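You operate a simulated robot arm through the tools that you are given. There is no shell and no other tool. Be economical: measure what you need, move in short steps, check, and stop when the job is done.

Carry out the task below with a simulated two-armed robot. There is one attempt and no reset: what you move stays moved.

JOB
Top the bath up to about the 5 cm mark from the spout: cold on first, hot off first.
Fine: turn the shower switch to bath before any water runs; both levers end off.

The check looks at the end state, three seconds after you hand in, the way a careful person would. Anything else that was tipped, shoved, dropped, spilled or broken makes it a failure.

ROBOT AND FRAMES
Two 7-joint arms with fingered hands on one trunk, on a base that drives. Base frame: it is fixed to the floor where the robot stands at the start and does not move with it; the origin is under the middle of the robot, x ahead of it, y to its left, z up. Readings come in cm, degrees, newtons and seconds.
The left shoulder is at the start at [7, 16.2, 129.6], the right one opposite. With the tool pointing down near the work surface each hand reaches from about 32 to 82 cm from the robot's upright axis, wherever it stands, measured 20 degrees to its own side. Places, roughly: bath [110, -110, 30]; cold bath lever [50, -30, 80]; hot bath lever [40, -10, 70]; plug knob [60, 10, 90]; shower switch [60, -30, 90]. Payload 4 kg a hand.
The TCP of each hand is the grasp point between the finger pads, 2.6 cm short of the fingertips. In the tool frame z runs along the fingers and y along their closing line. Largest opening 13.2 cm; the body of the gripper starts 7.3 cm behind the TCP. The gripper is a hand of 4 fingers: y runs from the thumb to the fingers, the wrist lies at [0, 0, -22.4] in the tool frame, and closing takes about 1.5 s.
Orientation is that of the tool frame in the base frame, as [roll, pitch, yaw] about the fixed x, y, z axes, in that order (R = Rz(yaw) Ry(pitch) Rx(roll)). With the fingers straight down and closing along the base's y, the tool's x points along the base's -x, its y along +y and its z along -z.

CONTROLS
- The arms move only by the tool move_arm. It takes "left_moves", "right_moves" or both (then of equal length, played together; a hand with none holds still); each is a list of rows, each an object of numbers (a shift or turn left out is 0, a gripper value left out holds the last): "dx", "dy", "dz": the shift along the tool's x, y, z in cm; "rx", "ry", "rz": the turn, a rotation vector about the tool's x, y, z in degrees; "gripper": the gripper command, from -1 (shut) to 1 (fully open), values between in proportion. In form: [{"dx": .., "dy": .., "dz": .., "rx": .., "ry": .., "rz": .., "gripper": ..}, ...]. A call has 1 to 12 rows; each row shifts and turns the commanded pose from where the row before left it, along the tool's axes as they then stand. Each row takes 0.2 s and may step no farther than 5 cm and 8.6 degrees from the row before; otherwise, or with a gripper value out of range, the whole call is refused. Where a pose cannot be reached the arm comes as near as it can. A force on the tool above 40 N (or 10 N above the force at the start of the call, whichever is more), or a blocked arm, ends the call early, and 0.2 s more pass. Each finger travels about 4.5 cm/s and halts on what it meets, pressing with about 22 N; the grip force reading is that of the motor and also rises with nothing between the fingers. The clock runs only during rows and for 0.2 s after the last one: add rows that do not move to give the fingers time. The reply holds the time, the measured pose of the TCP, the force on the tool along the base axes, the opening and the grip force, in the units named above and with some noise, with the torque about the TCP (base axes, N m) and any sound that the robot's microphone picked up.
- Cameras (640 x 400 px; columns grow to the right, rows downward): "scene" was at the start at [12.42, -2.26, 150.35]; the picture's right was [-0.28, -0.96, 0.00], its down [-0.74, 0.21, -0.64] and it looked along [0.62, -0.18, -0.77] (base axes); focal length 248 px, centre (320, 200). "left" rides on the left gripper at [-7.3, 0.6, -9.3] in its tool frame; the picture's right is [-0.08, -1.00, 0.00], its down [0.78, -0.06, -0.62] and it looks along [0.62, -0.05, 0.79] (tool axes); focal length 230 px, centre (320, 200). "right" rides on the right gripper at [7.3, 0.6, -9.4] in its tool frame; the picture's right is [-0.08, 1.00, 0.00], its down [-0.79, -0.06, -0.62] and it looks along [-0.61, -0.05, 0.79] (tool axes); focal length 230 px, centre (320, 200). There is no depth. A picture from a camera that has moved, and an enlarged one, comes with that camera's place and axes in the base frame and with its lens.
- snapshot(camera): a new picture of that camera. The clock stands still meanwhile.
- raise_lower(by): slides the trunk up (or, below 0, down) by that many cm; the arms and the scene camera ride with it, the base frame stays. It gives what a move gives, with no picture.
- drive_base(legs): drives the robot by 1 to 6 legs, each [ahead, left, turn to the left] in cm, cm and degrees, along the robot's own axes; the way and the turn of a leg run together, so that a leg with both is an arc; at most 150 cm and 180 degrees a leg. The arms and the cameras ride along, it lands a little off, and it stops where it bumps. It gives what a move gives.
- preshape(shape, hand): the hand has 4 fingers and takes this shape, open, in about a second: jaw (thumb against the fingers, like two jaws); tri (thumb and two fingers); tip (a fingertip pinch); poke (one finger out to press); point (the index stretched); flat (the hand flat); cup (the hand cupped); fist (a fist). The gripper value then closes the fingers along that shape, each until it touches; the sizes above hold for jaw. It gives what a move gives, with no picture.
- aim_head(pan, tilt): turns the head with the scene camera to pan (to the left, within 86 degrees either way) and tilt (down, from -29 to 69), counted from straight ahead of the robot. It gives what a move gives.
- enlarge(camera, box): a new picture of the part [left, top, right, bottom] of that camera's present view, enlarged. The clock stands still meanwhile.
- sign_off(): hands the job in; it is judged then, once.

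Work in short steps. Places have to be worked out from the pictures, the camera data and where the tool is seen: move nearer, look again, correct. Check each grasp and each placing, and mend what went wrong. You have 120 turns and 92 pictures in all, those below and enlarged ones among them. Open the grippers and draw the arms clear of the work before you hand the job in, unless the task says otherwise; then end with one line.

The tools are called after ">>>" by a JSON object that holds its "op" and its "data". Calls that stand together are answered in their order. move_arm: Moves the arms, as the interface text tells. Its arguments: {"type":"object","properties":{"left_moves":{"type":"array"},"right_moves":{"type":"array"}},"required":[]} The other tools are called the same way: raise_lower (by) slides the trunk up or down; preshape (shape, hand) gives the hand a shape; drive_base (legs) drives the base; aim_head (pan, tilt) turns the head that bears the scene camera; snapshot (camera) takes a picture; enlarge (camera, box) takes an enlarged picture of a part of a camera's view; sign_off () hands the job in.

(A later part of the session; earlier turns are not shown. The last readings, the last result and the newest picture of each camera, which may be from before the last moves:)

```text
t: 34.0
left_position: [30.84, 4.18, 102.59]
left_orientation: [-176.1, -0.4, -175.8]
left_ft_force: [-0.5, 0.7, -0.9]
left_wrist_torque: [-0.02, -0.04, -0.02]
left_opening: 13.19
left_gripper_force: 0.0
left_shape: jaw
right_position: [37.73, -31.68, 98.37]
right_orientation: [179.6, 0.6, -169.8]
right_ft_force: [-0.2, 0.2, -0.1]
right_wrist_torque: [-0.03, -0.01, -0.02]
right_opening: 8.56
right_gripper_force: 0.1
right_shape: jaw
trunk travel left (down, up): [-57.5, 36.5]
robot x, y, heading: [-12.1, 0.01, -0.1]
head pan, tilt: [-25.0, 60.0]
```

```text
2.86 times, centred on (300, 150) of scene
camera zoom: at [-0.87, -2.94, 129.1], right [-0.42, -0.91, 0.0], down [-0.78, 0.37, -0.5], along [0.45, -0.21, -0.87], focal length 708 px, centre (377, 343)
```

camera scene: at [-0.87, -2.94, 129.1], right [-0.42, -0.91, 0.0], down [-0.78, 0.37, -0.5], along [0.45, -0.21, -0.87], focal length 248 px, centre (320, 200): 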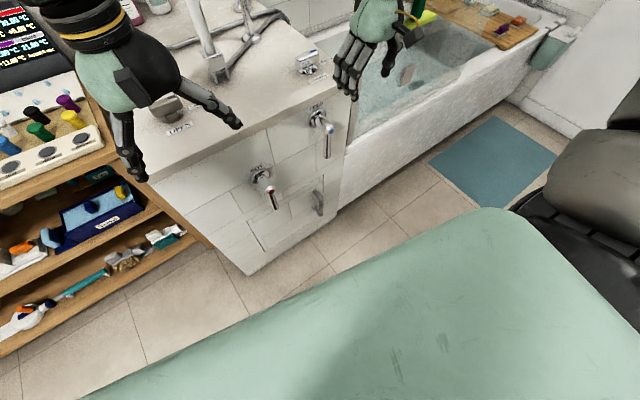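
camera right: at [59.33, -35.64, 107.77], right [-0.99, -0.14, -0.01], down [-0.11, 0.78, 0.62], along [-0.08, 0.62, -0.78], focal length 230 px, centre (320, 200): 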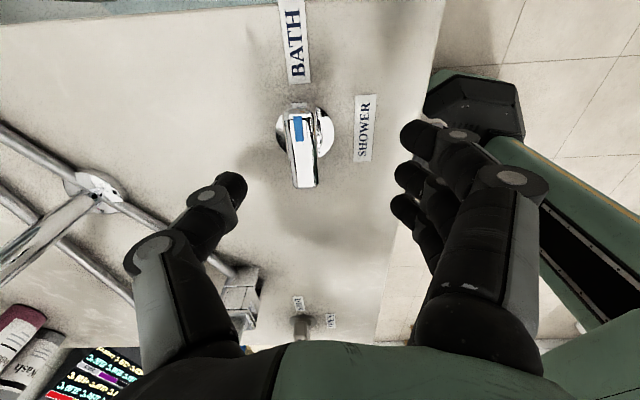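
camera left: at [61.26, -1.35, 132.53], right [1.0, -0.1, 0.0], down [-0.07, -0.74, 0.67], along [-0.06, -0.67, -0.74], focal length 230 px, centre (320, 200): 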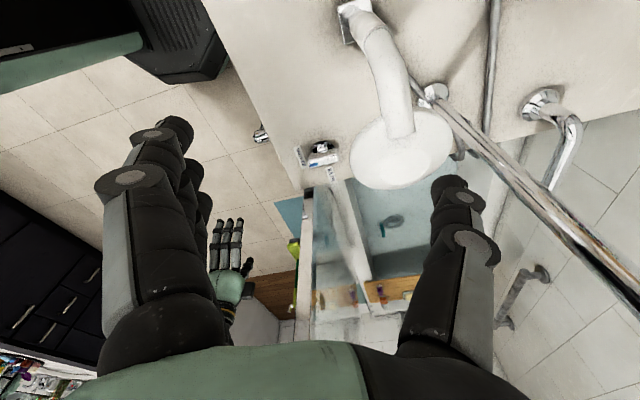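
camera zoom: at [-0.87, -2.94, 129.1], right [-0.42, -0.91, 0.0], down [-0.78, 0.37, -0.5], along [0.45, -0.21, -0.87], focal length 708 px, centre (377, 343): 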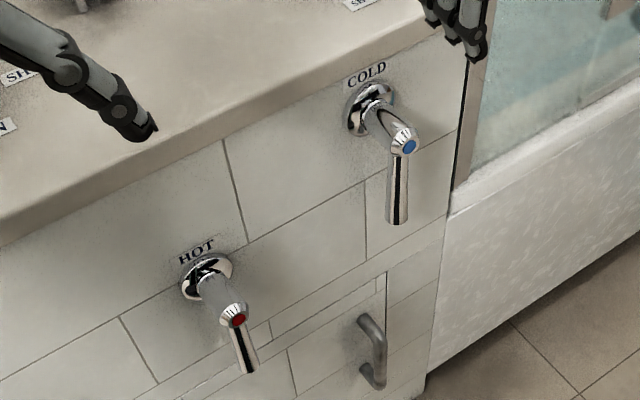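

Refined: cold handle at ≈[43.4,-26.5], z 68–79; hot handle ≈[39.3,-5.8], z 57–68. Tilt the right hand 45° forward and bring it in front of the cold handle.

>>> {"op": "move_arm", "data": {"right_moves": [{"ry": -8, "gripper": 0.5}, {"ry": -8}, {"ry": -8}, {"ry": -8}, {"ry": -8}, {"ry": -5}, {}]}}

>>> {"op": "move_arm", "data": {"right_moves": [{"dx": 3.33, "dy": 0.7, "dz": 1.9}, {"dx": 3.33, "dy": 0.7, "dz": 1.9}, {"dx": 3.33, "dy": 0.7, "dz": 1.9}, {"dx": 3.33, "dy": 0.7, "dz": 1.9}, {"dx": 3.33, "dy": 0.7, "dz": 1.9}, {"dx": 3.33, "dy": 0.7, "dz": 1.9}, {"dx": 3.33, "dy": 0.7, "dz": 1.9}, {}]}}

>>> {"op": "snapshot", "data": {"camera": "right"}}

>>> {"op": "snapshot", "data": {"camera": "scene"}}

```text
t: 35.5
left_position: [30.93, 4.26, 102.57]
left_orientation: [-176.1, -0.3, -175.7]
left_ft_force: [-0.2, -0.4, 0.9]
left_wrist_torque: [-0.03, 0.0, 0.01]
left_opening: 13.19
left_gripper_force: 0.0
left_shape: jaw
right_position: [37.73, -31.6, 98.47]
right_orientation: [179.5, 45.6, -170.0]
right_ft_force: [0.2, -0.2, -0.4]
right_wrist_torque: [-0.01, -0.01, -0.01]
right_opening: 9.85
right_gripper_force: 0.0
right_shape: jaw
trunk travel left (down, up): [-57.5, 36.5]
robot x, y, heading: [-11.72, -0.1, -0.3]
head pan, tilt: [-25.0, 60.0]
```

```text
t: 37.4
left_position: [30.78, 4.19, 102.74]
left_orientation: [-176.1, -0.5, -175.7]
left_ft_force: [0.6, 0.5, -0.5]
left_wrist_torque: [0.0, 0.01, -0.03]
left_opening: 13.2
left_gripper_force: 0.1
left_shape: jaw
right_position: [32.86, -28.23, 76.48]
right_orientation: [179.6, 45.7, -169.9]
right_ft_force: [-1.0, 0.2, 0.2]
right_wrist_torque: [-0.03, -0.02, -0.01]
right_opening: 9.88
right_gripper_force: 0.0
right_shape: jaw
right hand out of reach, approached as far as the arm can: row 2, 3, 4
trunk travel left (down, up): [-57.5, 36.5]
robot x, y, heading: [-11.85, -0.14, -0.1]
head pan, tilt: [-25.0, 60.0]
```

```text
53 pictures are left
camera right: at [21.2, -29.79, 77.86], right [-0.13, 0.99, 0.06], down [0.12, -0.04, 0.99], along [0.98, 0.13, -0.11], focal length 230 px, centre (320, 200)
```

right: 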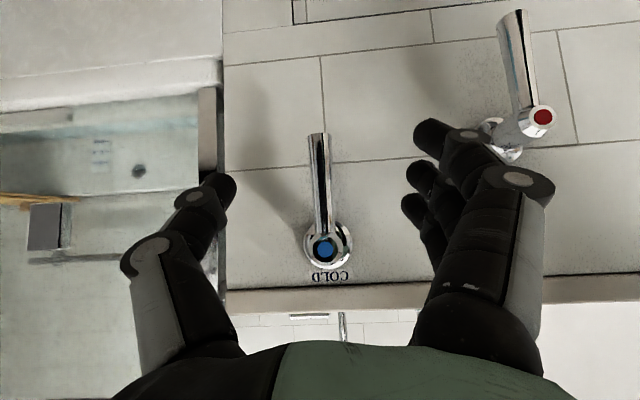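

```text
52 pictures are left
camera scene: at [-0.95, -2.93, 129.11], right [-0.42, -0.91, 0.0], down [-0.78, 0.37, -0.5], along [0.45, -0.21, -0.87], focal length 248 px, centre (320, 200)
```

scene: 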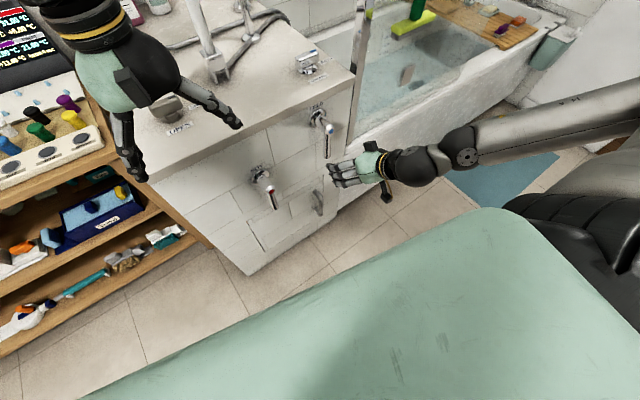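

Excellent view of the cold lever: cap z≈80, handle end z≈68.7 at y≈-26.5, and even the scale is visible. Advancing so the handle lies between thumb and fingers.

>>> {"op": "move_arm", "data": {"right_moves": [{"dx": -0.75, "dz": 2.7}, {"dx": -0.75, "dz": 2.7}, {"dx": -0.75, "dz": 2.7}, {"dx": -0.75, "dz": 2.6}, {}]}}

>>> {"op": "snapshot", "data": {"camera": "right"}}

```text
t: 38.5
left_position: [30.98, 4.19, 102.65]
left_orientation: [-176.2, -0.3, -175.9]
left_ft_force: [0.0, 0.3, 1.0]
left_wrist_torque: [-0.01, 0.01, 0.02]
left_opening: 13.18
left_gripper_force: 0.0
left_shape: jaw
right_position: [42.6, -26.54, 71.03]
right_orientation: [179.3, 45.6, -170.1]
right_ft_force: [-0.7, -0.1, 0.6]
right_wrist_torque: [0.03, -0.01, 0.02]
right_opening: 9.88
right_gripper_force: 0.2
right_shape: jaw
trunk travel left (down, up): [-57.5, 36.5]
robot x, y, heading: [-11.93, 0.18, 0.2]
head pan, tilt: [-25.0, 60.0]
```

```text
51 pictures are left
camera right: at [30.93, -28.06, 72.54], right [-0.13, 0.99, 0.06], down [0.12, -0.05, 0.99], along [0.98, 0.13, -0.11], focal length 230 px, centre (320, 200)
```

right: 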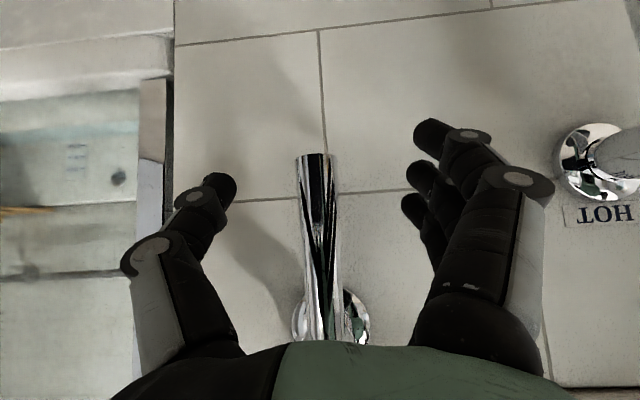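

The cold handle is caged. Before opening it I pose the left hand likewise at the hot handle: yaw align and tilt first.

>>> {"op": "move_arm", "data": {"left_moves": [{"rz": -5.8, "gripper": 0.5}, {"ry": -8}, {"ry": -8}, {"ry": -8}, {"ry": -8}, {"ry": -8}, {"ry": -5}, {}]}}

>>> {"op": "move_arm", "data": {"left_moves": [{"dx": 3.28, "dy": -0.93, "dz": 2.46}, {"dx": 3.28, "dy": -0.93, "dz": 2.46}, {"dx": 3.28, "dy": -0.93, "dz": 2.46}, {"dx": 3.28, "dy": -0.93, "dz": 2.46}, {"dx": 3.28, "dy": -0.93, "dz": 2.46}, {"dx": 3.28, "dy": -0.93, "dz": 2.46}, {"dx": 3.28, "dy": -0.93, "dz": 2.46}, {"dx": 3.28, "dy": -0.93, "dz": 2.46}, {}]}}

>>> {"op": "snapshot", "data": {"camera": "scene"}}

```text
t: 40.4
left_position: [30.85, 4.22, 102.66]
left_orientation: [-174.7, 44.1, -166.1]
left_ft_force: [0.6, -0.1, -0.1]
left_wrist_torque: [-0.01, 0.0, 0.02]
left_opening: 9.91
left_gripper_force: 0.1
left_shape: jaw
right_position: [42.73, -26.52, 71.11]
right_orientation: [179.6, 45.6, -169.8]
right_ft_force: [0.1, 0.5, -0.6]
right_wrist_torque: [-0.02, 0.01, 0.04]
right_opening: 9.89
right_gripper_force: 0.1
right_shape: jaw
trunk travel left (down, up): [-57.5, 36.5]
robot x, y, heading: [-12.41, -0.02, 0.2]
head pan, tilt: [-25.0, 60.0]
```

```text
t: 42.4
left_position: [31.69, -4.02, 71.97]
left_orientation: [-174.5, 43.8, -166.3]
left_ft_force: [-0.9, 0.0, -0.5]
left_wrist_torque: [-0.01, -0.01, 0.02]
left_opening: 9.94
left_gripper_force: 0.0
left_shape: jaw
left hand out of reach, approached as far as the arm can: row 6, 7, 8
right_position: [42.58, -26.55, 71.24]
right_orientation: [179.7, 45.6, -169.9]
right_ft_force: [0.4, 0.3, 0.4]
right_wrist_torque: [0.01, 0.05, -0.01]
right_opening: 9.86
right_gripper_force: 0.1
right_shape: jaw
trunk travel left (down, up): [-57.5, 36.5]
robot x, y, heading: [-12.08, 0.39, 0.1]
head pan, tilt: [-25.0, 60.0]
```

```text
50 pictures are left
camera scene: at [-0.94, -2.93, 129.11], right [-0.42, -0.91, 0.0], down [-0.78, 0.37, -0.5], along [0.45, -0.21, -0.87], focal length 248 px, centre (320, 200)
```

scene: 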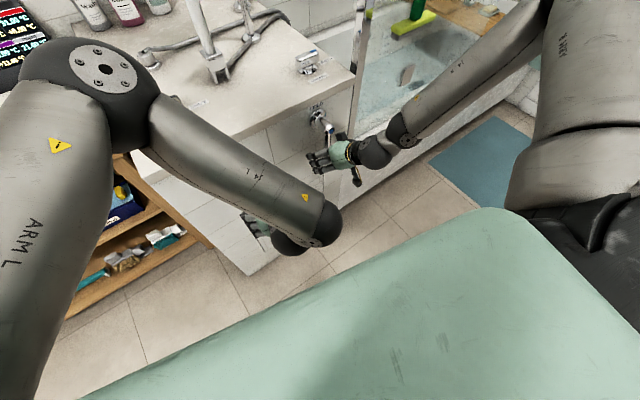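

Left hand at [31.7,-4,72], slightly short. Moving down then checking.

>>> {"op": "move_arm", "data": {"left_moves": [{"dx": 2.6, "dz": 2.1, "dy": -1.1}, {"dx": 2.6, "dz": 2.1, "dy": -1.1}, {"dx": 2.6, "dz": 2.1, "dy": -1.1}, {}]}}

>>> {"op": "snapshot", "data": {"camera": "left"}}

>>> {"op": "snapshot", "data": {"camera": "right"}}

```text
t: 43.4
left_position: [32.34, -7.58, 62.13]
left_orientation: [-174.7, 44.0, -166.3]
left_ft_force: [0.0, -0.9, -0.9]
left_wrist_torque: [-0.02, 0.03, 0.0]
left_opening: 9.95
left_gripper_force: 0.2
left_shape: jaw
left hand out of reach, approached as far as the arm can: row 1, 2
right_position: [42.68, -26.47, 71.26]
right_orientation: [179.6, 45.5, -170.0]
right_ft_force: [0.7, -0.3, -0.5]
right_wrist_torque: [0.01, -0.01, -0.02]
right_opening: 9.86
right_gripper_force: 0.0
right_shape: jaw
trunk travel left (down, up): [-57.5, 36.5]
robot x, y, heading: [-11.95, -0.07, -0.1]
head pan, tilt: [-25.0, 60.0]
```

```text
49 pictures are left
camera left: at [30.78, -6.42, 73.88], right [0.23, -0.97, 0.12], down [-0.97, -0.24, -0.1], along [0.13, -0.09, -0.99], focal length 230 px, centre (320, 200)
```

left: 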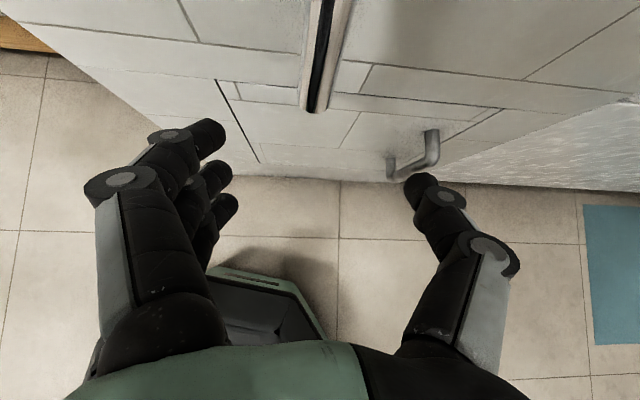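

```text
48 pictures are left
camera right: at [30.97, -28.0, 72.55], right [-0.13, 0.99, 0.06], down [0.12, -0.05, 0.99], along [0.98, 0.13, -0.11], focal length 230 px, centre (320, 200)
```

right: 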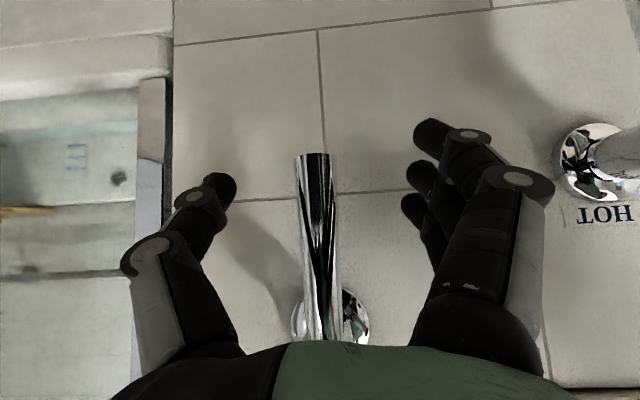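

Hot handle end computed at [39.6,-6.1,57]; advancing the left hand around it.

>>> {"op": "move_arm", "data": {"left_moves": [{"dx": -1.1, "dz": 2}, {"dx": -1.1, "dz": 2}, {"dx": -1.2, "dz": 1.9}, {}]}}

>>> {"op": "snapshot", "data": {"camera": "left"}}

```text
t: 44.4
left_position: [38.64, -6.69, 60.22]
left_orientation: [-174.5, 44.1, -166.3]
left_ft_force: [-0.3, -0.2, 0.5]
left_wrist_torque: [-0.01, 0.01, -0.01]
left_opening: 9.93
left_gripper_force: 0.0
left_shape: jaw
right_position: [42.7, -26.43, 71.15]
right_orientation: [179.5, 45.6, -170.0]
right_ft_force: [0.1, -0.8, 0.2]
right_wrist_torque: [-0.02, -0.01, 0.02]
right_opening: 9.86
right_gripper_force: 0.0
right_shape: jaw
trunk travel left (down, up): [-57.5, 36.5]
robot x, y, heading: [-11.91, 0.25, -0.1]
head pan, tilt: [-25.0, 60.0]
```

```text
47 pictures are left
camera left: at [37.28, -5.49, 72.09], right [0.23, -0.97, 0.12], down [-0.97, -0.24, -0.1], along [0.13, -0.09, -0.99], focal length 230 px, centre (320, 200)
```

left: 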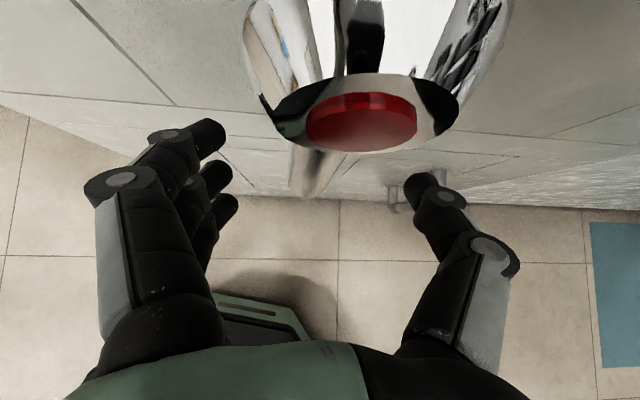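

Both handles caged. Baseline look at the scale via the right camera before any water runs.

>>> {"op": "enlarge", "data": {"camera": "right", "box": [30, 110, 140, 200]}}

```text
4.44 times, centred on (85, 155) of right
camera zoom: at [30.97, -28.02, 72.54], right [-0.13, 0.99, 0.06], down [0.12, -0.05, 0.99], along [0.98, 0.13, -0.11], focal length 1022 px, centre (1364, 400)
```

zoom: 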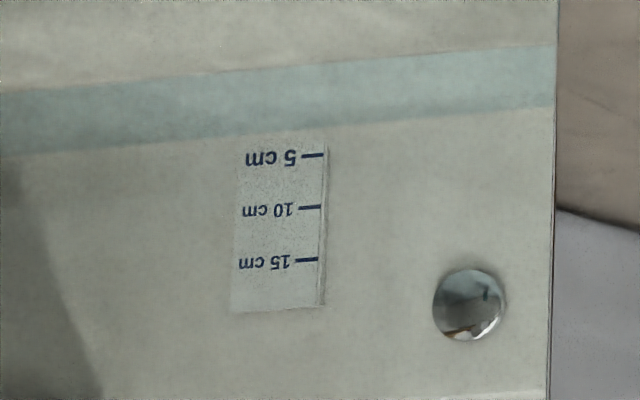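

Water now ≈2.9 cm (line ~2 cm below the 5 mark). Try the cold lever toward −y: move the right hand so its fingers meet the handle.

>>> {"op": "move_arm", "data": {"right_moves": [{"dy": -2}, {"dy": -2}, {"dy": -1.5}, {"dy": -1.5}, {}]}}

>>> {"op": "snapshot", "data": {"camera": "right"}}

```text
t: 45.5
left_position: [38.76, -6.55, 60.23]
left_orientation: [-174.5, 44.1, -166.1]
left_ft_force: [-1.0, -0.9, -0.3]
left_wrist_torque: [0.02, -0.02, -0.02]
left_opening: 9.94
left_gripper_force: 0.1
left_shape: jaw
right_position: [43.81, -33.32, 71.19]
right_orientation: [179.7, 45.5, -169.9]
right_ft_force: [0.0, 2.0, -0.1]
right_wrist_torque: [0.0, -0.04, -0.02]
right_opening: 9.94
right_gripper_force: 0.0
right_shape: jaw
trunk travel left (down, up): [-57.5, 36.5]
robot x, y, heading: [-12.0, -0.08, -0.2]
head pan, tilt: [-25.0, 60.0]
```

```text
45 pictures are left
camera right: at [32.17, -34.94, 72.56], right [-0.13, 0.99, 0.06], down [0.12, -0.05, 0.99], along [0.98, 0.13, -0.11], focal length 230 px, centre (320, 200)
```

right: 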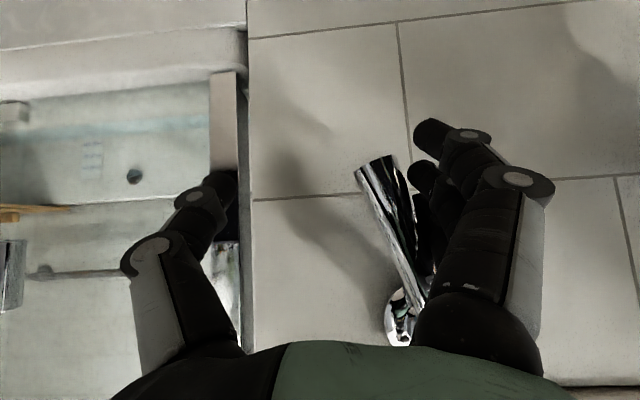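

The handle turns freely toward −y (~20° already), no water sound reported yet. Continue along the arc.

>>> {"op": "move_arm", "data": {"right_moves": [{"dy": -2}, {"dy": -2, "dx": -0.5, "dz": -0.5}, {"dy": -1.5, "dx": -0.5, "dz": -0.5}, {}]}}

>>> {"op": "snapshot", "data": {"camera": "right"}}

>>> {"op": "aim_head", "data": {"pan": -30, "tilt": 38}}

>>> {"op": "snapshot", "data": {"camera": "scene"}}

```text
t: 46.5
left_position: [38.76, -6.66, 60.31]
left_orientation: [-174.7, 44.1, -166.1]
left_ft_force: [0.2, 0.1, 0.9]
left_wrist_torque: [-0.03, -0.02, -0.02]
left_opening: 9.92
left_gripper_force: 0.1
left_shape: jaw
right_position: [44.83, -38.8, 72.58]
right_orientation: [179.6, 45.6, -169.8]
right_ft_force: [-3.9, 1.8, -0.2]
right_wrist_torque: [-0.04, -0.11, 0.25]
right_opening: 9.95
right_gripper_force: 0.0
right_shape: jaw
trunk travel left (down, up): [-57.5, 36.5]
robot x, y, heading: [-12.13, -0.05, -0.0]
head pan, tilt: [-25.0, 60.0]
```

```text
44 pictures are left
camera right: at [33.07, -40.29, 73.95], right [-0.13, 0.99, 0.06], down [0.12, -0.05, 0.99], along [0.98, 0.13, -0.11], focal length 230 px, centre (320, 200)
```

right: 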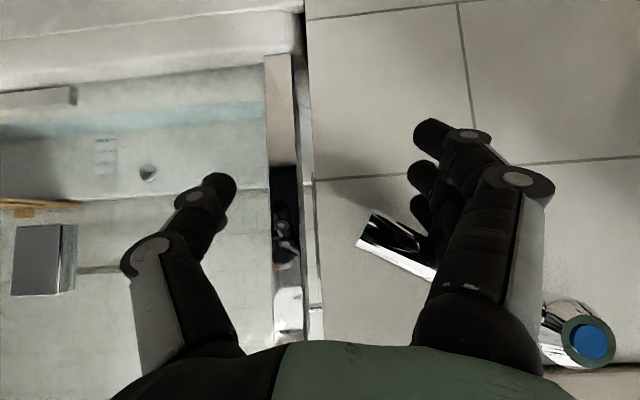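

```text
t: 47.4
left_position: [38.64, -6.7, 60.39]
left_orientation: [-174.6, 44.1, -166.2]
left_ft_force: [-0.2, 0.3, 0.4]
left_wrist_torque: [-0.01, 0.0, 0.03]
left_opening: 9.95
left_gripper_force: 0.2
left_shape: jaw
right_position: [44.9, -38.82, 72.55]
right_orientation: [179.6, 45.6, -170.0]
right_ft_force: [-3.8, 1.4, -0.3]
right_wrist_torque: [-0.03, -0.14, 0.18]
right_opening: 9.93
right_gripper_force: 0.0
right_shape: jaw
trunk travel left (down, up): [-57.5, 36.5]
robot x, y, heading: [-12.03, -0.14, -0.2]
head pan, tilt: [-30.0, 38.0]
```

```text
43 pictures are left
camera scene: at [0.52, -4.43, 132.07], right [-0.5, -0.87, 0.0], down [-0.53, 0.31, -0.79], along [0.68, -0.39, -0.62], focal length 248 px, centre (320, 200)
```

scene: 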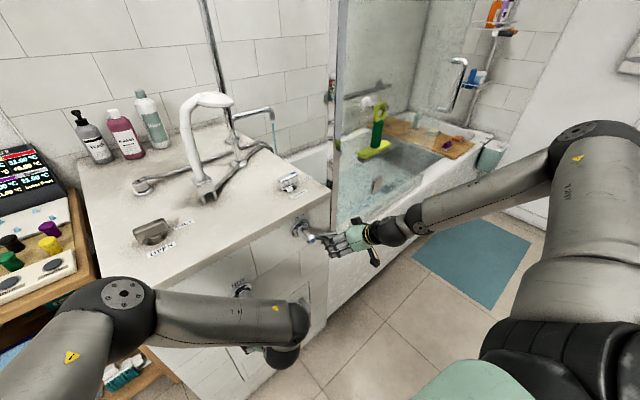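

Handle is about 60° over. There seems to be a stream below the spout; enlarging.

>>> {"op": "enlarge", "data": {"camera": "scene", "box": [230, 80, 350, 200]}}

>>> {"op": "enlarge", "data": {"camera": "right", "box": [50, 100, 180, 200]}}

```text
3.33 times, centred on (290, 140) of scene
camera zoom: at [0.52, -4.43, 132.07], right [-0.5, -0.87, 0.0], down [-0.53, 0.31, -0.79], along [0.68, -0.39, -0.62], focal length 826 px, centre (420, 400)
```

zoom: 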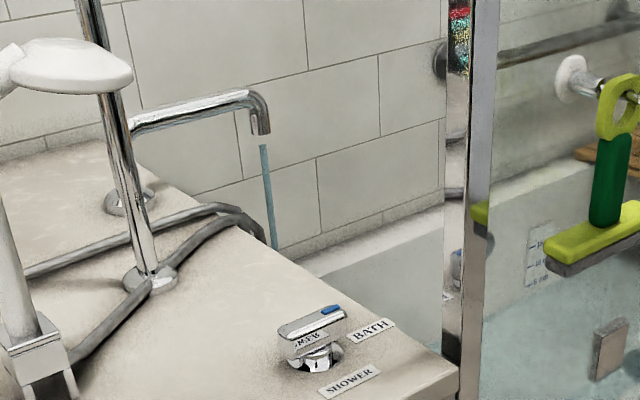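

```text
4.00 times, centred on (115, 150) of right
camera zoom: at [33.09, -40.28, 73.94], right [-0.13, 0.99, 0.06], down [0.12, -0.05, 0.99], along [0.98, 0.13, -0.11], focal length 920 px, centre (1140, 400)
```

zoom: 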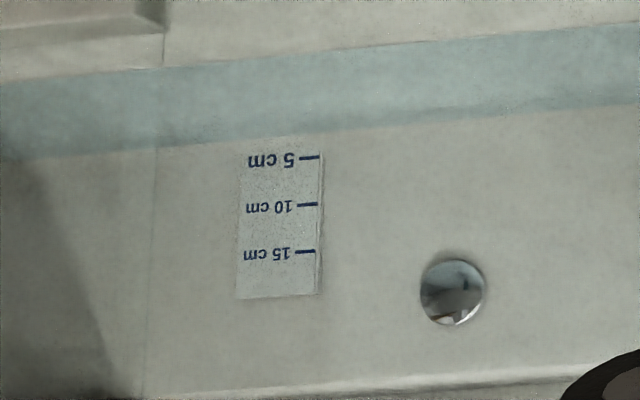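

Cold water runs from the spout. Now the hot lever toward +y with the left thumb.

>>> {"op": "move_arm", "data": {"left_moves": [{"dy": 2}, {"dy": 2}, {"dy": 1.5}, {"dy": 1.5}, {}]}}

>>> {"op": "snapshot", "data": {"camera": "left"}}

```text
t: 48.6
left_position: [37.52, -0.04, 59.83]
left_orientation: [-174.6, 44.0, -166.2]
left_ft_force: [4.7, -16.0, -5.0]
left_wrist_torque: [0.26, 0.11, -0.11]
left_opening: 10.04
left_gripper_force: 0.0
left_shape: jaw
right_position: [44.91, -38.81, 72.5]
right_orientation: [179.4, 45.6, -170.2]
right_ft_force: [-1.4, 1.3, -0.6]
right_wrist_torque: [-0.07, -0.03, 0.12]
right_opening: 9.91
right_gripper_force: 0.0
right_shape: jaw
trunk travel left (down, up): [-57.5, 36.5]
robot x, y, heading: [-12.0, -0.43, 0.1]
head pan, tilt: [-30.0, 38.0]
```

```text
40 pictures are left
camera left: at [36.06, 1.11, 71.61], right [0.23, -0.97, 0.12], down [-0.97, -0.24, -0.1], along [0.13, -0.1, -0.99], focal length 230 px, centre (320, 200)
```

left: 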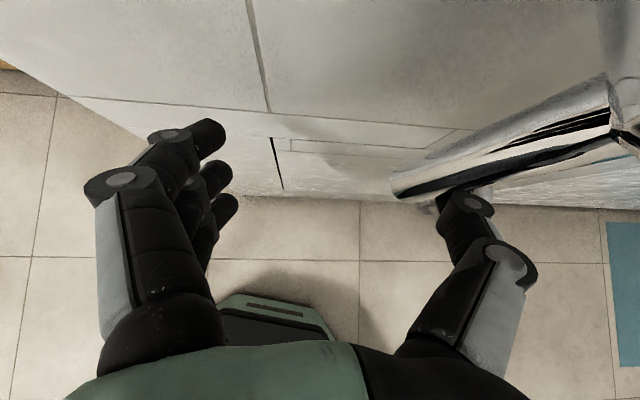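

16 N of reaction and the tip hardly moved: that's its stop, so hot also opens toward −y. Reverse direction with the left hand.

>>> {"op": "move_arm", "data": {"left_moves": [{"dy": -3}, {"dy": -3}, {"dy": -3}, {"dy": -2}, {"dy": -2}, {"dy": -1}, {}]}}

>>> {"op": "snapshot", "data": {"camera": "left"}}

```text
t: 50.2
left_position: [40.03, -13.6, 60.78]
left_orientation: [-174.7, 44.2, -166.1]
left_ft_force: [-0.3, 2.4, -1.6]
left_wrist_torque: [-0.14, -0.04, 0.07]
left_opening: 9.94
left_gripper_force: 0.2
left_shape: jaw
right_position: [44.88, -38.77, 72.56]
right_orientation: [179.7, 45.7, -170.0]
right_ft_force: [-1.3, 1.0, -0.7]
right_wrist_torque: [-0.01, -0.06, 0.09]
right_opening: 9.91
right_gripper_force: 0.0
right_shape: jaw
trunk travel left (down, up): [-57.5, 36.5]
robot x, y, heading: [-12.01, -0.0, -0.4]
head pan, tilt: [-30.0, 38.0]
```

```text
39 pictures are left
camera left: at [38.53, -12.4, 72.53], right [0.23, -0.97, 0.12], down [-0.97, -0.24, -0.1], along [0.13, -0.09, -0.99], focal length 230 px, centre (320, 200)
```

left: 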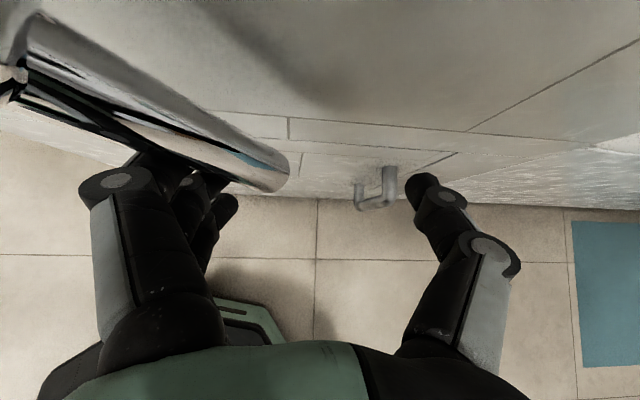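

Hot handle is moving toward −y. Push a bit further along the arc, then check the water.

>>> {"op": "move_arm", "data": {"left_moves": [{"dy": -2}, {"dy": -2, "dx": -0.5, "dz": -0.5}, {"dy": -1.5, "dx": -0.5, "dz": -0.5}, {}]}}

>>> {"op": "enlarge", "data": {"camera": "scene", "box": [200, 80, 360, 360]}}

>>> {"op": "enlarge", "data": {"camera": "right", "box": [50, 100, 180, 200]}}

```text
t: 51.2
left_position: [40.86, -18.88, 62.62]
left_orientation: [-174.5, 44.1, -166.2]
left_ft_force: [-5.1, 2.7, -0.4]
left_wrist_torque: [-0.1, -0.13, 0.34]
left_opening: 9.96
left_gripper_force: 0.0
left_shape: jaw
right_position: [44.85, -38.82, 72.57]
right_orientation: [179.6, 45.6, -170.0]
right_ft_force: [-0.8, -0.3, -0.6]
right_wrist_torque: [-0.03, -0.02, 0.08]
right_opening: 9.87
right_gripper_force: 0.1
right_shape: jaw
trunk travel left (down, up): [-57.5, 36.5]
robot x, y, heading: [-11.84, -0.33, -0.0]
head pan, tilt: [-30.0, 38.0]
```

```text
1.43 times, centred on (280, 220) of scene
camera zoom: at [0.5, -4.43, 132.08], right [-0.5, -0.87, 0.0], down [-0.53, 0.31, -0.79], along [0.68, -0.4, -0.62], focal length 354 px, centre (377, 171)
```

zoom: 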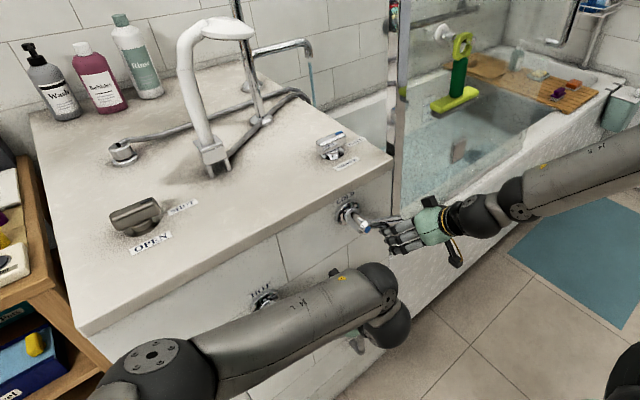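

```text
4.00 times, centred on (115, 150) of right
camera zoom: at [33.08, -40.27, 73.95], right [-0.13, 0.99, 0.06], down [0.12, -0.05, 0.99], along [0.98, 0.13, -0.11], focal length 920 px, centre (1140, 400)
```

zoom: 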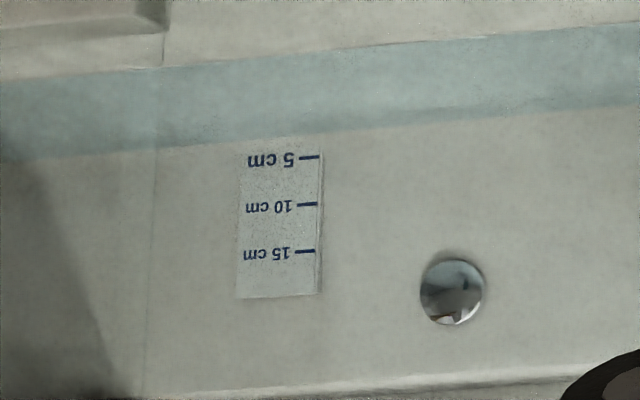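

Both seem on; check the hot handle and then wait, batching still rows.

>>> {"op": "snapshot", "data": {"camera": "left"}}

>>> {"op": "move_arm", "data": {"left_moves": [{}, {}, {}, {}, {}, {}, {}, {}, {}, {}, {}, {}]}}

>>> {"op": "move_arm", "data": {"left_moves": [{}, {}, {}, {}, {}, {}, {}, {}, {}, {}, {}, {}]}}

>>> {"op": "enlarge", "data": {"camera": "right", "box": [75, 120, 155, 180]}}

```text
36 pictures are left
camera left: at [39.42, -17.72, 74.3], right [0.23, -0.97, 0.12], down [-0.97, -0.24, -0.1], along [0.13, -0.09, -0.99], focal length 230 px, centre (320, 200)
```

left: 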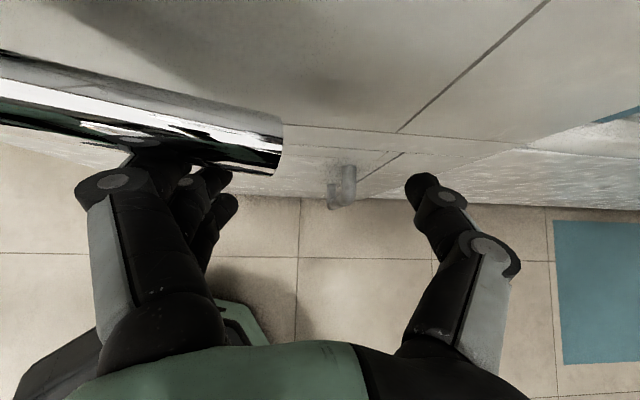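

```text
t: 53.8
left_position: [40.8, -18.86, 62.4]
left_orientation: [-174.6, 44.2, -166.1]
left_ft_force: [-1.9, 1.0, 0.1]
left_wrist_torque: [-0.04, -0.08, 0.12]
left_opening: 9.95
left_gripper_force: 0.1
left_shape: jaw
right_position: [44.82, -38.7, 72.59]
right_orientation: [179.6, 45.6, -170.0]
right_ft_force: [-1.8, 0.1, -0.3]
right_wrist_torque: [0.0, -0.06, 0.07]
right_opening: 9.88
right_gripper_force: 0.1
right_shape: jaw
trunk travel left (down, up): [-57.5, 36.5]
robot x, y, heading: [-11.41, 0.09, -0.1]
head pan, tilt: [-30.0, 38.0]
```

```text
t: 56.4
left_position: [40.85, -18.81, 62.48]
left_orientation: [-174.7, 44.1, -166.2]
left_ft_force: [-1.9, 0.2, -0.7]
left_wrist_torque: [-0.03, -0.06, 0.11]
left_opening: 9.94
left_gripper_force: 0.0
left_shape: jaw
right_position: [44.81, -38.75, 72.52]
right_orientation: [179.5, 45.6, -170.0]
right_ft_force: [-0.5, 0.2, 0.0]
right_wrist_torque: [-0.02, -0.02, 0.01]
right_opening: 9.9
right_gripper_force: 0.1
right_shape: jaw
trunk travel left (down, up): [-57.5, 36.5]
robot x, y, heading: [-11.73, 0.01, -0.1]
head pan, tilt: [-30.0, 38.0]
```

```text
6.67 times, centred on (115, 150) of right
camera zoom: at [33.1, -40.28, 73.93], right [-0.13, 0.99, 0.06], down [0.12, -0.05, 0.99], along [0.98, 0.13, -0.11], focal length 1534 px, centre (1687, 533)
```

zoom: 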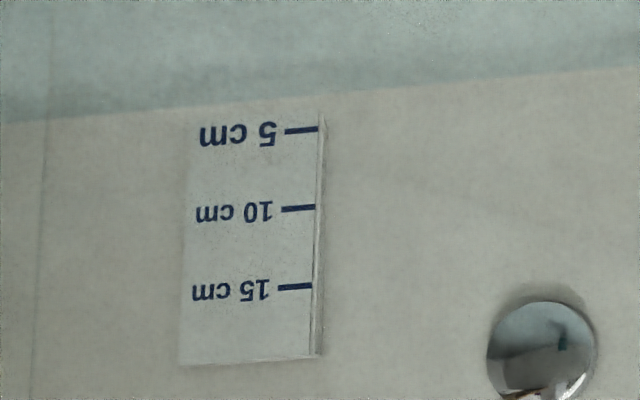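

Level ≈3.0 cm and rising slowly; open both levers further by lifting along the arc.

>>> {"op": "move_arm", "data": {"left_moves": [{"dx": -1, "dz": -1, "dy": -0.7}, {"dx": -1, "dz": -1, "dy": -0.3}, {"dx": -1, "dz": -1}, {}], "right_moves": [{"dx": -1, "dz": -1, "dy": -0.7}, {"dx": -1, "dz": -1, "dy": -0.3}, {"dx": -1, "dz": -1}, {}]}}

>>> {"op": "snapshot", "data": {"camera": "right"}}

>>> {"op": "enlarge", "data": {"camera": "scene", "box": [230, 80, 390, 300]}}

```text
t: 57.0
left_position: [40.59, -19.53, 64.18]
left_orientation: [-174.7, 42.8, -166.0]
left_ft_force: [-2.7, 2.3, -15.0]
left_wrist_torque: [-1.0, -0.02, 0.21]
left_opening: 9.95
left_gripper_force: 0.0
left_shape: jaw
right_position: [44.5, -39.61, 74.48]
right_orientation: [179.6, 44.9, -169.7]
right_ft_force: [-0.7, 0.5, -4.8]
right_wrist_torque: [-0.34, 0.0, 0.01]
right_opening: 9.9
right_gripper_force: 0.1
right_shape: jaw
trunk travel left (down, up): [-57.5, 36.5]
robot x, y, heading: [-11.84, -0.0, -0.2]
head pan, tilt: [-30.0, 38.0]
stopped in row 2 (left hand): the force on the tool passed its limit at 50 N (the readings are from after the stop); the commanded pose is now the measured one
```

```text
34 pictures are left
camera right: at [32.98, -41.21, 76.07], right [-0.13, 0.99, 0.06], down [0.13, -0.04, 0.99], along [0.98, 0.14, -0.12], focal length 230 px, centre (320, 200)
```

right: 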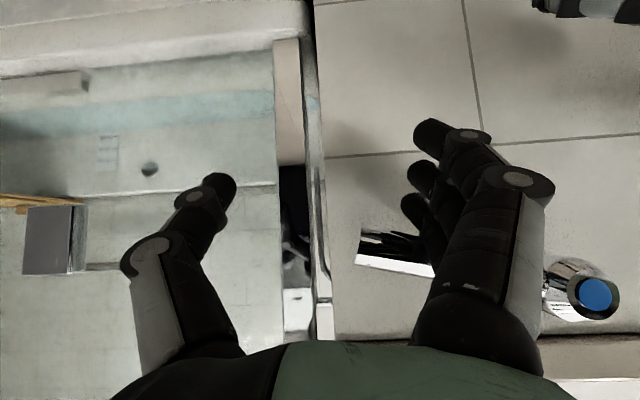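

```text
1.82 times, centred on (310, 190) of scene
camera zoom: at [0.61, -4.44, 132.06], right [-0.5, -0.87, 0.0], down [-0.53, 0.31, -0.79], along [0.68, -0.39, -0.62], focal length 450 px, centre (338, 218)
```

zoom: 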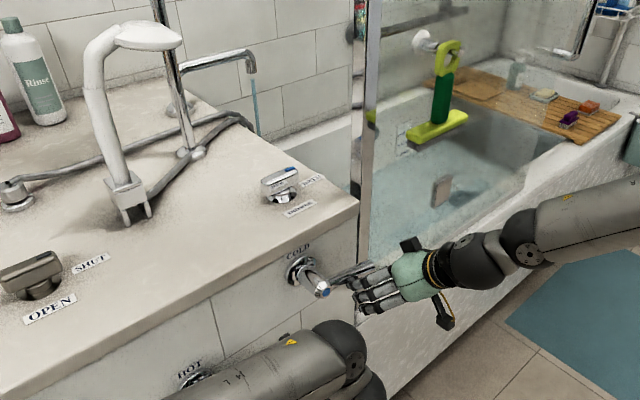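

Both levers are at or near their fully open stops. Wait ~10 s, then look.

>>> {"op": "move_arm", "data": {"left_moves": [{"dx": 0.4, "dz": 0.4}, {}, {}, {}, {}, {}, {}, {}, {}, {}, {}, {}]}}

>>> {"op": "move_arm", "data": {"left_moves": [{}, {}, {}, {}, {}, {}, {}, {}, {}, {}, {}, {}]}}

>>> {"op": "move_arm", "data": {"left_moves": [{}, {}, {}, {}, {}, {}, {}, {}, {}, {}, {}, {}]}}

>>> {"op": "move_arm", "data": {"left_moves": [{}, {}, {}, {}, {}, {}, {}, {}, {}, {}, {}, {}]}}

>>> {"op": "enlarge", "data": {"camera": "right", "box": [75, 120, 155, 180]}}

```text
t: 59.6
left_position: [40.72, -19.63, 63.71]
left_orientation: [-174.7, 43.1, -165.9]
left_ft_force: [-2.3, 1.5, -1.1]
left_wrist_torque: [-0.11, -0.01, 0.11]
left_opening: 9.95
left_gripper_force: 0.1
left_shape: jaw
right_position: [44.66, -39.76, 74.7]
right_orientation: [179.6, 45.1, -169.7]
right_ft_force: [-5.8, -0.2, -8.7]
right_wrist_torque: [-0.61, -0.12, 0.36]
right_opening: 9.89
right_gripper_force: 0.1
right_shape: jaw
trunk travel left (down, up): [-57.5, 36.5]
robot x, y, heading: [-12.37, 0.05, 0.1]
head pan, tilt: [-30.0, 38.0]
```

```text
t: 62.2
left_position: [40.69, -19.6, 63.69]
left_orientation: [-174.7, 43.1, -166.0]
left_ft_force: [-1.3, 1.8, -0.6]
left_wrist_torque: [-0.09, -0.03, 0.09]
left_opening: 9.95
left_gripper_force: 0.2
left_shape: jaw
right_position: [44.67, -39.79, 74.62]
right_orientation: [179.6, 45.2, -169.9]
right_ft_force: [-6.7, -0.7, -9.3]
right_wrist_torque: [-0.67, -0.15, 0.38]
right_opening: 9.9
right_gripper_force: 0.1
right_shape: jaw
trunk travel left (down, up): [-57.5, 36.5]
robot x, y, heading: [-11.85, 0.18, 0.1]
head pan, tilt: [-30.0, 38.0]
```

```text
t: 64.8
left_position: [40.7, -19.58, 63.8]
left_orientation: [-174.8, 43.1, -166.0]
left_ft_force: [-0.5, 1.0, -0.8]
left_wrist_torque: [-0.06, -0.07, 0.07]
left_opening: 9.96
left_gripper_force: 0.1
left_shape: jaw
right_position: [44.59, -39.55, 74.58]
right_orientation: [179.6, 45.1, -169.8]
right_ft_force: [-6.3, -0.4, -9.9]
right_wrist_torque: [-0.62, -0.17, 0.42]
right_opening: 9.87
right_gripper_force: 0.0
right_shape: jaw
trunk travel left (down, up): [-57.5, 36.5]
robot x, y, heading: [-11.86, 0.02, -0.2]
head pan, tilt: [-30.0, 38.0]
```

```text
t: 67.4
left_position: [40.59, -19.59, 63.7]
left_orientation: [-174.8, 43.1, -165.9]
left_ft_force: [-1.2, 0.6, -0.5]
left_wrist_torque: [-0.1, -0.03, 0.09]
left_opening: 9.91
left_gripper_force: 0.1
left_shape: jaw
right_position: [44.71, -39.71, 74.6]
right_orientation: [179.5, 45.2, -169.7]
right_ft_force: [-7.3, -0.5, -10.2]
right_wrist_torque: [-0.61, -0.14, 0.44]
right_opening: 9.88
right_gripper_force: 0.1
right_shape: jaw
trunk travel left (down, up): [-57.5, 36.5]
robot x, y, heading: [-11.77, -0.07, -0.3]
head pan, tilt: [-30.0, 38.0]
```

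```text
6.67 times, centred on (115, 150) of right
camera zoom: at [33.01, -41.24, 76.13], right [-0.13, 0.99, 0.06], down [0.13, -0.04, 0.99], along [0.98, 0.13, -0.12], focal length 1534 px, centre (1687, 533)
```

zoom: 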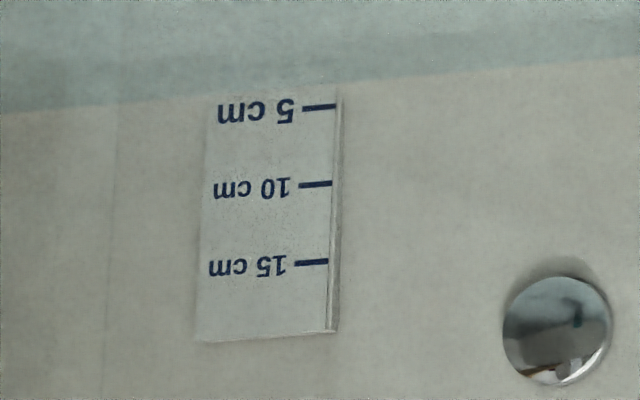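

Level ≈3.6 cm, rising ≈0.053 cm/s. Wait ~16 s more, then look.

>>> {"op": "move_arm", "data": {"left_moves": [{}, {}, {}, {}, {}, {}, {}, {}, {}, {}, {}, {}]}}

>>> {"op": "move_arm", "data": {"left_moves": [{}, {}, {}, {}, {}, {}, {}, {}, {}, {}, {}, {}]}}

>>> {"op": "move_arm", "data": {"left_moves": [{}, {}, {}, {}, {}, {}, {}, {}, {}, {}, {}, {}]}}

>>> {"op": "move_arm", "data": {"left_moves": [{}, {}, {}, {}, {}, {}, {}, {}, {}, {}, {}, {}]}}

>>> {"op": "move_arm", "data": {"left_moves": [{}, {}, {}, {}, {}, {}, {}, {}, {}, {}, {}, {}]}}

>>> {"op": "move_arm", "data": {"left_moves": [{}, {}, {}, {}, {}, {}, {}, {}, {}, {}, {}, {}]}}

>>> {"op": "enlarge", "data": {"camera": "right", "box": [75, 120, 155, 180]}}

>>> {"op": "snapshot", "data": {"camera": "left"}}

```text
t: 70.0
left_position: [40.61, -19.48, 63.8]
left_orientation: [-174.8, 43.2, -166.1]
left_ft_force: [-1.5, 0.8, -1.5]
left_wrist_torque: [-0.06, -0.03, 0.12]
left_opening: 9.97
left_gripper_force: 0.1
left_shape: jaw
right_position: [44.61, -39.65, 74.67]
right_orientation: [179.7, 45.2, -169.8]
right_ft_force: [-6.1, 0.2, -8.9]
right_wrist_torque: [-0.61, -0.16, 0.43]
right_opening: 9.92
right_gripper_force: 0.1
right_shape: jaw
trunk travel left (down, up): [-57.5, 36.5]
robot x, y, heading: [-11.93, 0.13, 0.1]
head pan, tilt: [-30.0, 38.0]
```

```text
t: 72.6
left_position: [40.58, -19.68, 63.79]
left_orientation: [-174.8, 43.1, -166.0]
left_ft_force: [-1.8, 0.5, -0.8]
left_wrist_torque: [-0.06, -0.04, 0.08]
left_opening: 9.92
left_gripper_force: 0.0
left_shape: jaw
right_position: [44.86, -39.66, 74.7]
right_orientation: [179.6, 45.2, -169.8]
right_ft_force: [-6.8, -0.1, -9.2]
right_wrist_torque: [-0.63, -0.15, 0.41]
right_opening: 9.9
right_gripper_force: 0.0
right_shape: jaw
trunk travel left (down, up): [-57.5, 36.5]
robot x, y, heading: [-12.11, -0.08, -0.0]
head pan, tilt: [-30.0, 38.0]
```

```text
t: 75.2
left_position: [40.62, -19.61, 63.86]
left_orientation: [-174.8, 43.1, -165.9]
left_ft_force: [-1.0, 1.2, -1.3]
left_wrist_torque: [-0.06, -0.06, 0.1]
left_opening: 9.94
left_gripper_force: 0.0
left_shape: jaw
right_position: [44.68, -39.65, 74.59]
right_orientation: [179.6, 45.2, -169.8]
right_ft_force: [-5.8, 0.0, -9.3]
right_wrist_torque: [-0.66, -0.17, 0.41]
right_opening: 9.89
right_gripper_force: 0.0
right_shape: jaw
trunk travel left (down, up): [-57.5, 36.5]
robot x, y, heading: [-11.69, 0.01, 0.2]
head pan, tilt: [-30.0, 38.0]
```

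```text
t: 77.8
left_position: [40.69, -19.57, 63.69]
left_orientation: [-174.8, 43.1, -166.0]
left_ft_force: [-0.4, 0.7, -0.4]
left_wrist_torque: [-0.07, 0.02, 0.07]
left_opening: 9.94
left_gripper_force: 0.1
left_shape: jaw
right_position: [44.75, -39.75, 74.63]
right_orientation: [179.6, 45.2, -169.8]
right_ft_force: [-6.3, -0.4, -9.0]
right_wrist_torque: [-0.63, -0.14, 0.41]
right_opening: 9.91
right_gripper_force: 0.1
right_shape: jaw
trunk travel left (down, up): [-57.5, 36.5]
robot x, y, heading: [-11.8, 0.14, -0.2]
head pan, tilt: [-30.0, 38.0]
```

```text
t: 80.4
left_position: [40.57, -19.61, 63.79]
left_orientation: [-174.9, 43.1, -165.9]
left_ft_force: [-0.9, 1.0, -0.1]
left_wrist_torque: [-0.09, -0.05, 0.09]
left_opening: 9.97
left_gripper_force: 0.1
left_shape: jaw
right_position: [44.76, -39.69, 74.65]
right_orientation: [179.6, 45.3, -169.9]
right_ft_force: [-6.7, -0.1, -9.8]
right_wrist_torque: [-0.6, -0.15, 0.36]
right_opening: 9.91
right_gripper_force: 0.1
right_shape: jaw
trunk travel left (down, up): [-57.5, 36.5]
robot x, y, heading: [-11.97, -0.29, -0.2]
head pan, tilt: [-30.0, 38.0]
```

```text
t: 83.0
left_position: [40.73, -19.64, 63.92]
left_orientation: [-174.7, 43.2, -166.0]
left_ft_force: [-1.5, 0.6, -0.7]
left_wrist_torque: [-0.09, -0.03, 0.13]
left_opening: 9.95
left_gripper_force: 0.0
left_shape: jaw
right_position: [44.68, -39.76, 74.51]
right_orientation: [179.7, 45.2, -169.9]
right_ft_force: [-6.9, 0.8, -8.9]
right_wrist_torque: [-0.65, -0.15, 0.39]
right_opening: 9.9
right_gripper_force: 0.1
right_shape: jaw
trunk travel left (down, up): [-57.5, 36.5]
robot x, y, heading: [-12.0, 0.51, -0.2]
head pan, tilt: [-30.0, 38.0]
```

```text
6.67 times, centred on (115, 150) of right
camera zoom: at [33.01, -41.24, 76.14], right [-0.13, 0.99, 0.06], down [0.13, -0.04, 0.99], along [0.98, 0.13, -0.12], focal length 1534 px, centre (1687, 533)
```

zoom: 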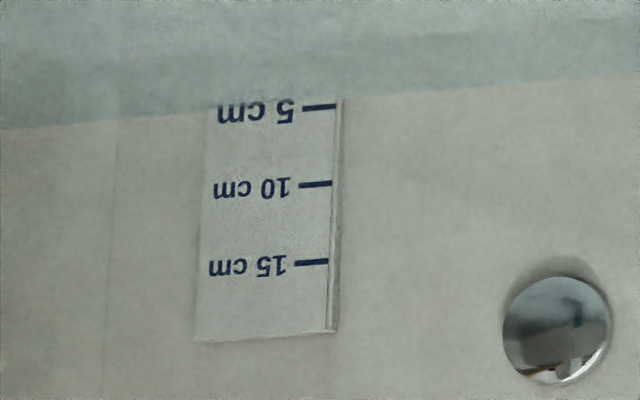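

```text
30 pictures are left
camera left: at [39.36, -18.38, 75.57], right [0.23, -0.96, 0.12], down [-0.97, -0.24, -0.08], along [0.11, -0.1, -0.99], focal length 230 px, centre (320, 200)
```

left: 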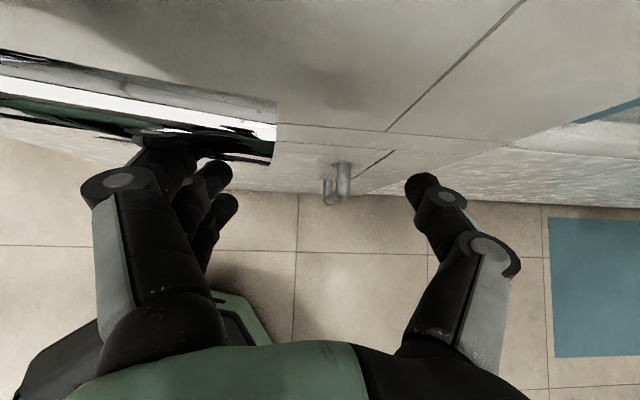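

Level ≈4.55 cm. Full-on leaves the handles horizontal, so to shut hot I withdraw the left hand, close its fingers, and place it above the hot handle's outer end.

>>> {"op": "move_arm", "data": {"left_moves": [{"dx": 0.7, "dz": 0.7}, {"dx": 2.1, "dz": -2.1, "gripper": -1}, {"dx": 2.1, "dz": -2.1}, {"dx": -2.6, "dz": -2.6, "dy": 1.5}, {"dx": -2.6, "dz": -2.6, "dy": 1.5}, {"dx": -2.6, "dz": -2.6, "dy": 1.5}, {"dx": -2.5, "dz": 2.5}, {"dx": -2.5, "dz": 2.5}]}}

>>> {"op": "snapshot", "data": {"camera": "left"}}

>>> {"op": "snapshot", "data": {"camera": "right"}}

```text
t: 84.8
left_position: [41.03, -14.47, 73.39]
left_orientation: [-174.7, 42.9, -166.0]
left_ft_force: [1.0, 0.6, 0.7]
left_wrist_torque: [-0.03, 0.0, -0.01]
left_opening: 0.01
left_gripper_force: 22.3
left_shape: jaw
right_position: [44.73, -39.66, 74.7]
right_orientation: [179.7, 45.0, -169.8]
right_ft_force: [-7.6, -1.5, -9.2]
right_wrist_torque: [-0.51, -0.17, 0.46]
right_opening: 9.89
right_gripper_force: 0.0
right_shape: jaw
trunk travel left (down, up): [-57.5, 36.5]
robot x, y, heading: [-12.13, -0.31, -0.2]
head pan, tilt: [-30.0, 38.0]
```

```text
29 pictures are left
camera left: at [39.83, -13.15, 85.12], right [0.23, -0.97, 0.12], down [-0.97, -0.24, -0.08], along [0.11, -0.1, -0.99], focal length 230 px, centre (320, 200)
```

left: 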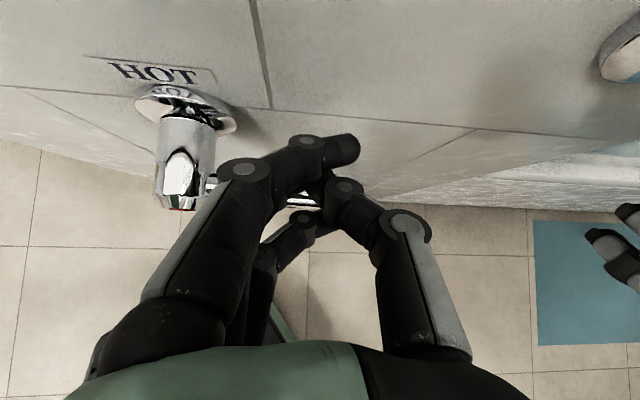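

```text
28 pictures are left
camera right: at [33.03, -41.22, 76.13], right [-0.13, 0.99, 0.06], down [0.13, -0.04, 0.99], along [0.98, 0.13, -0.12], focal length 230 px, centre (320, 200)
```

right: 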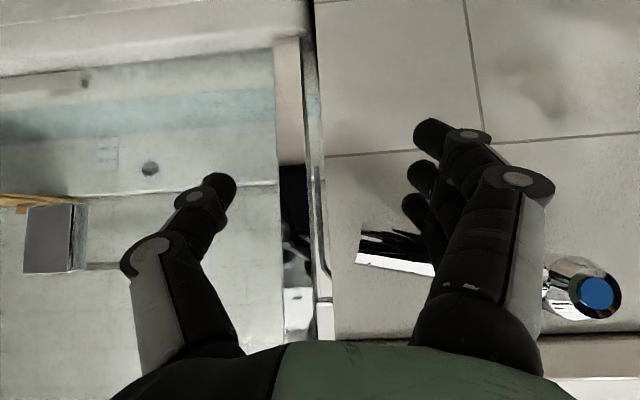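

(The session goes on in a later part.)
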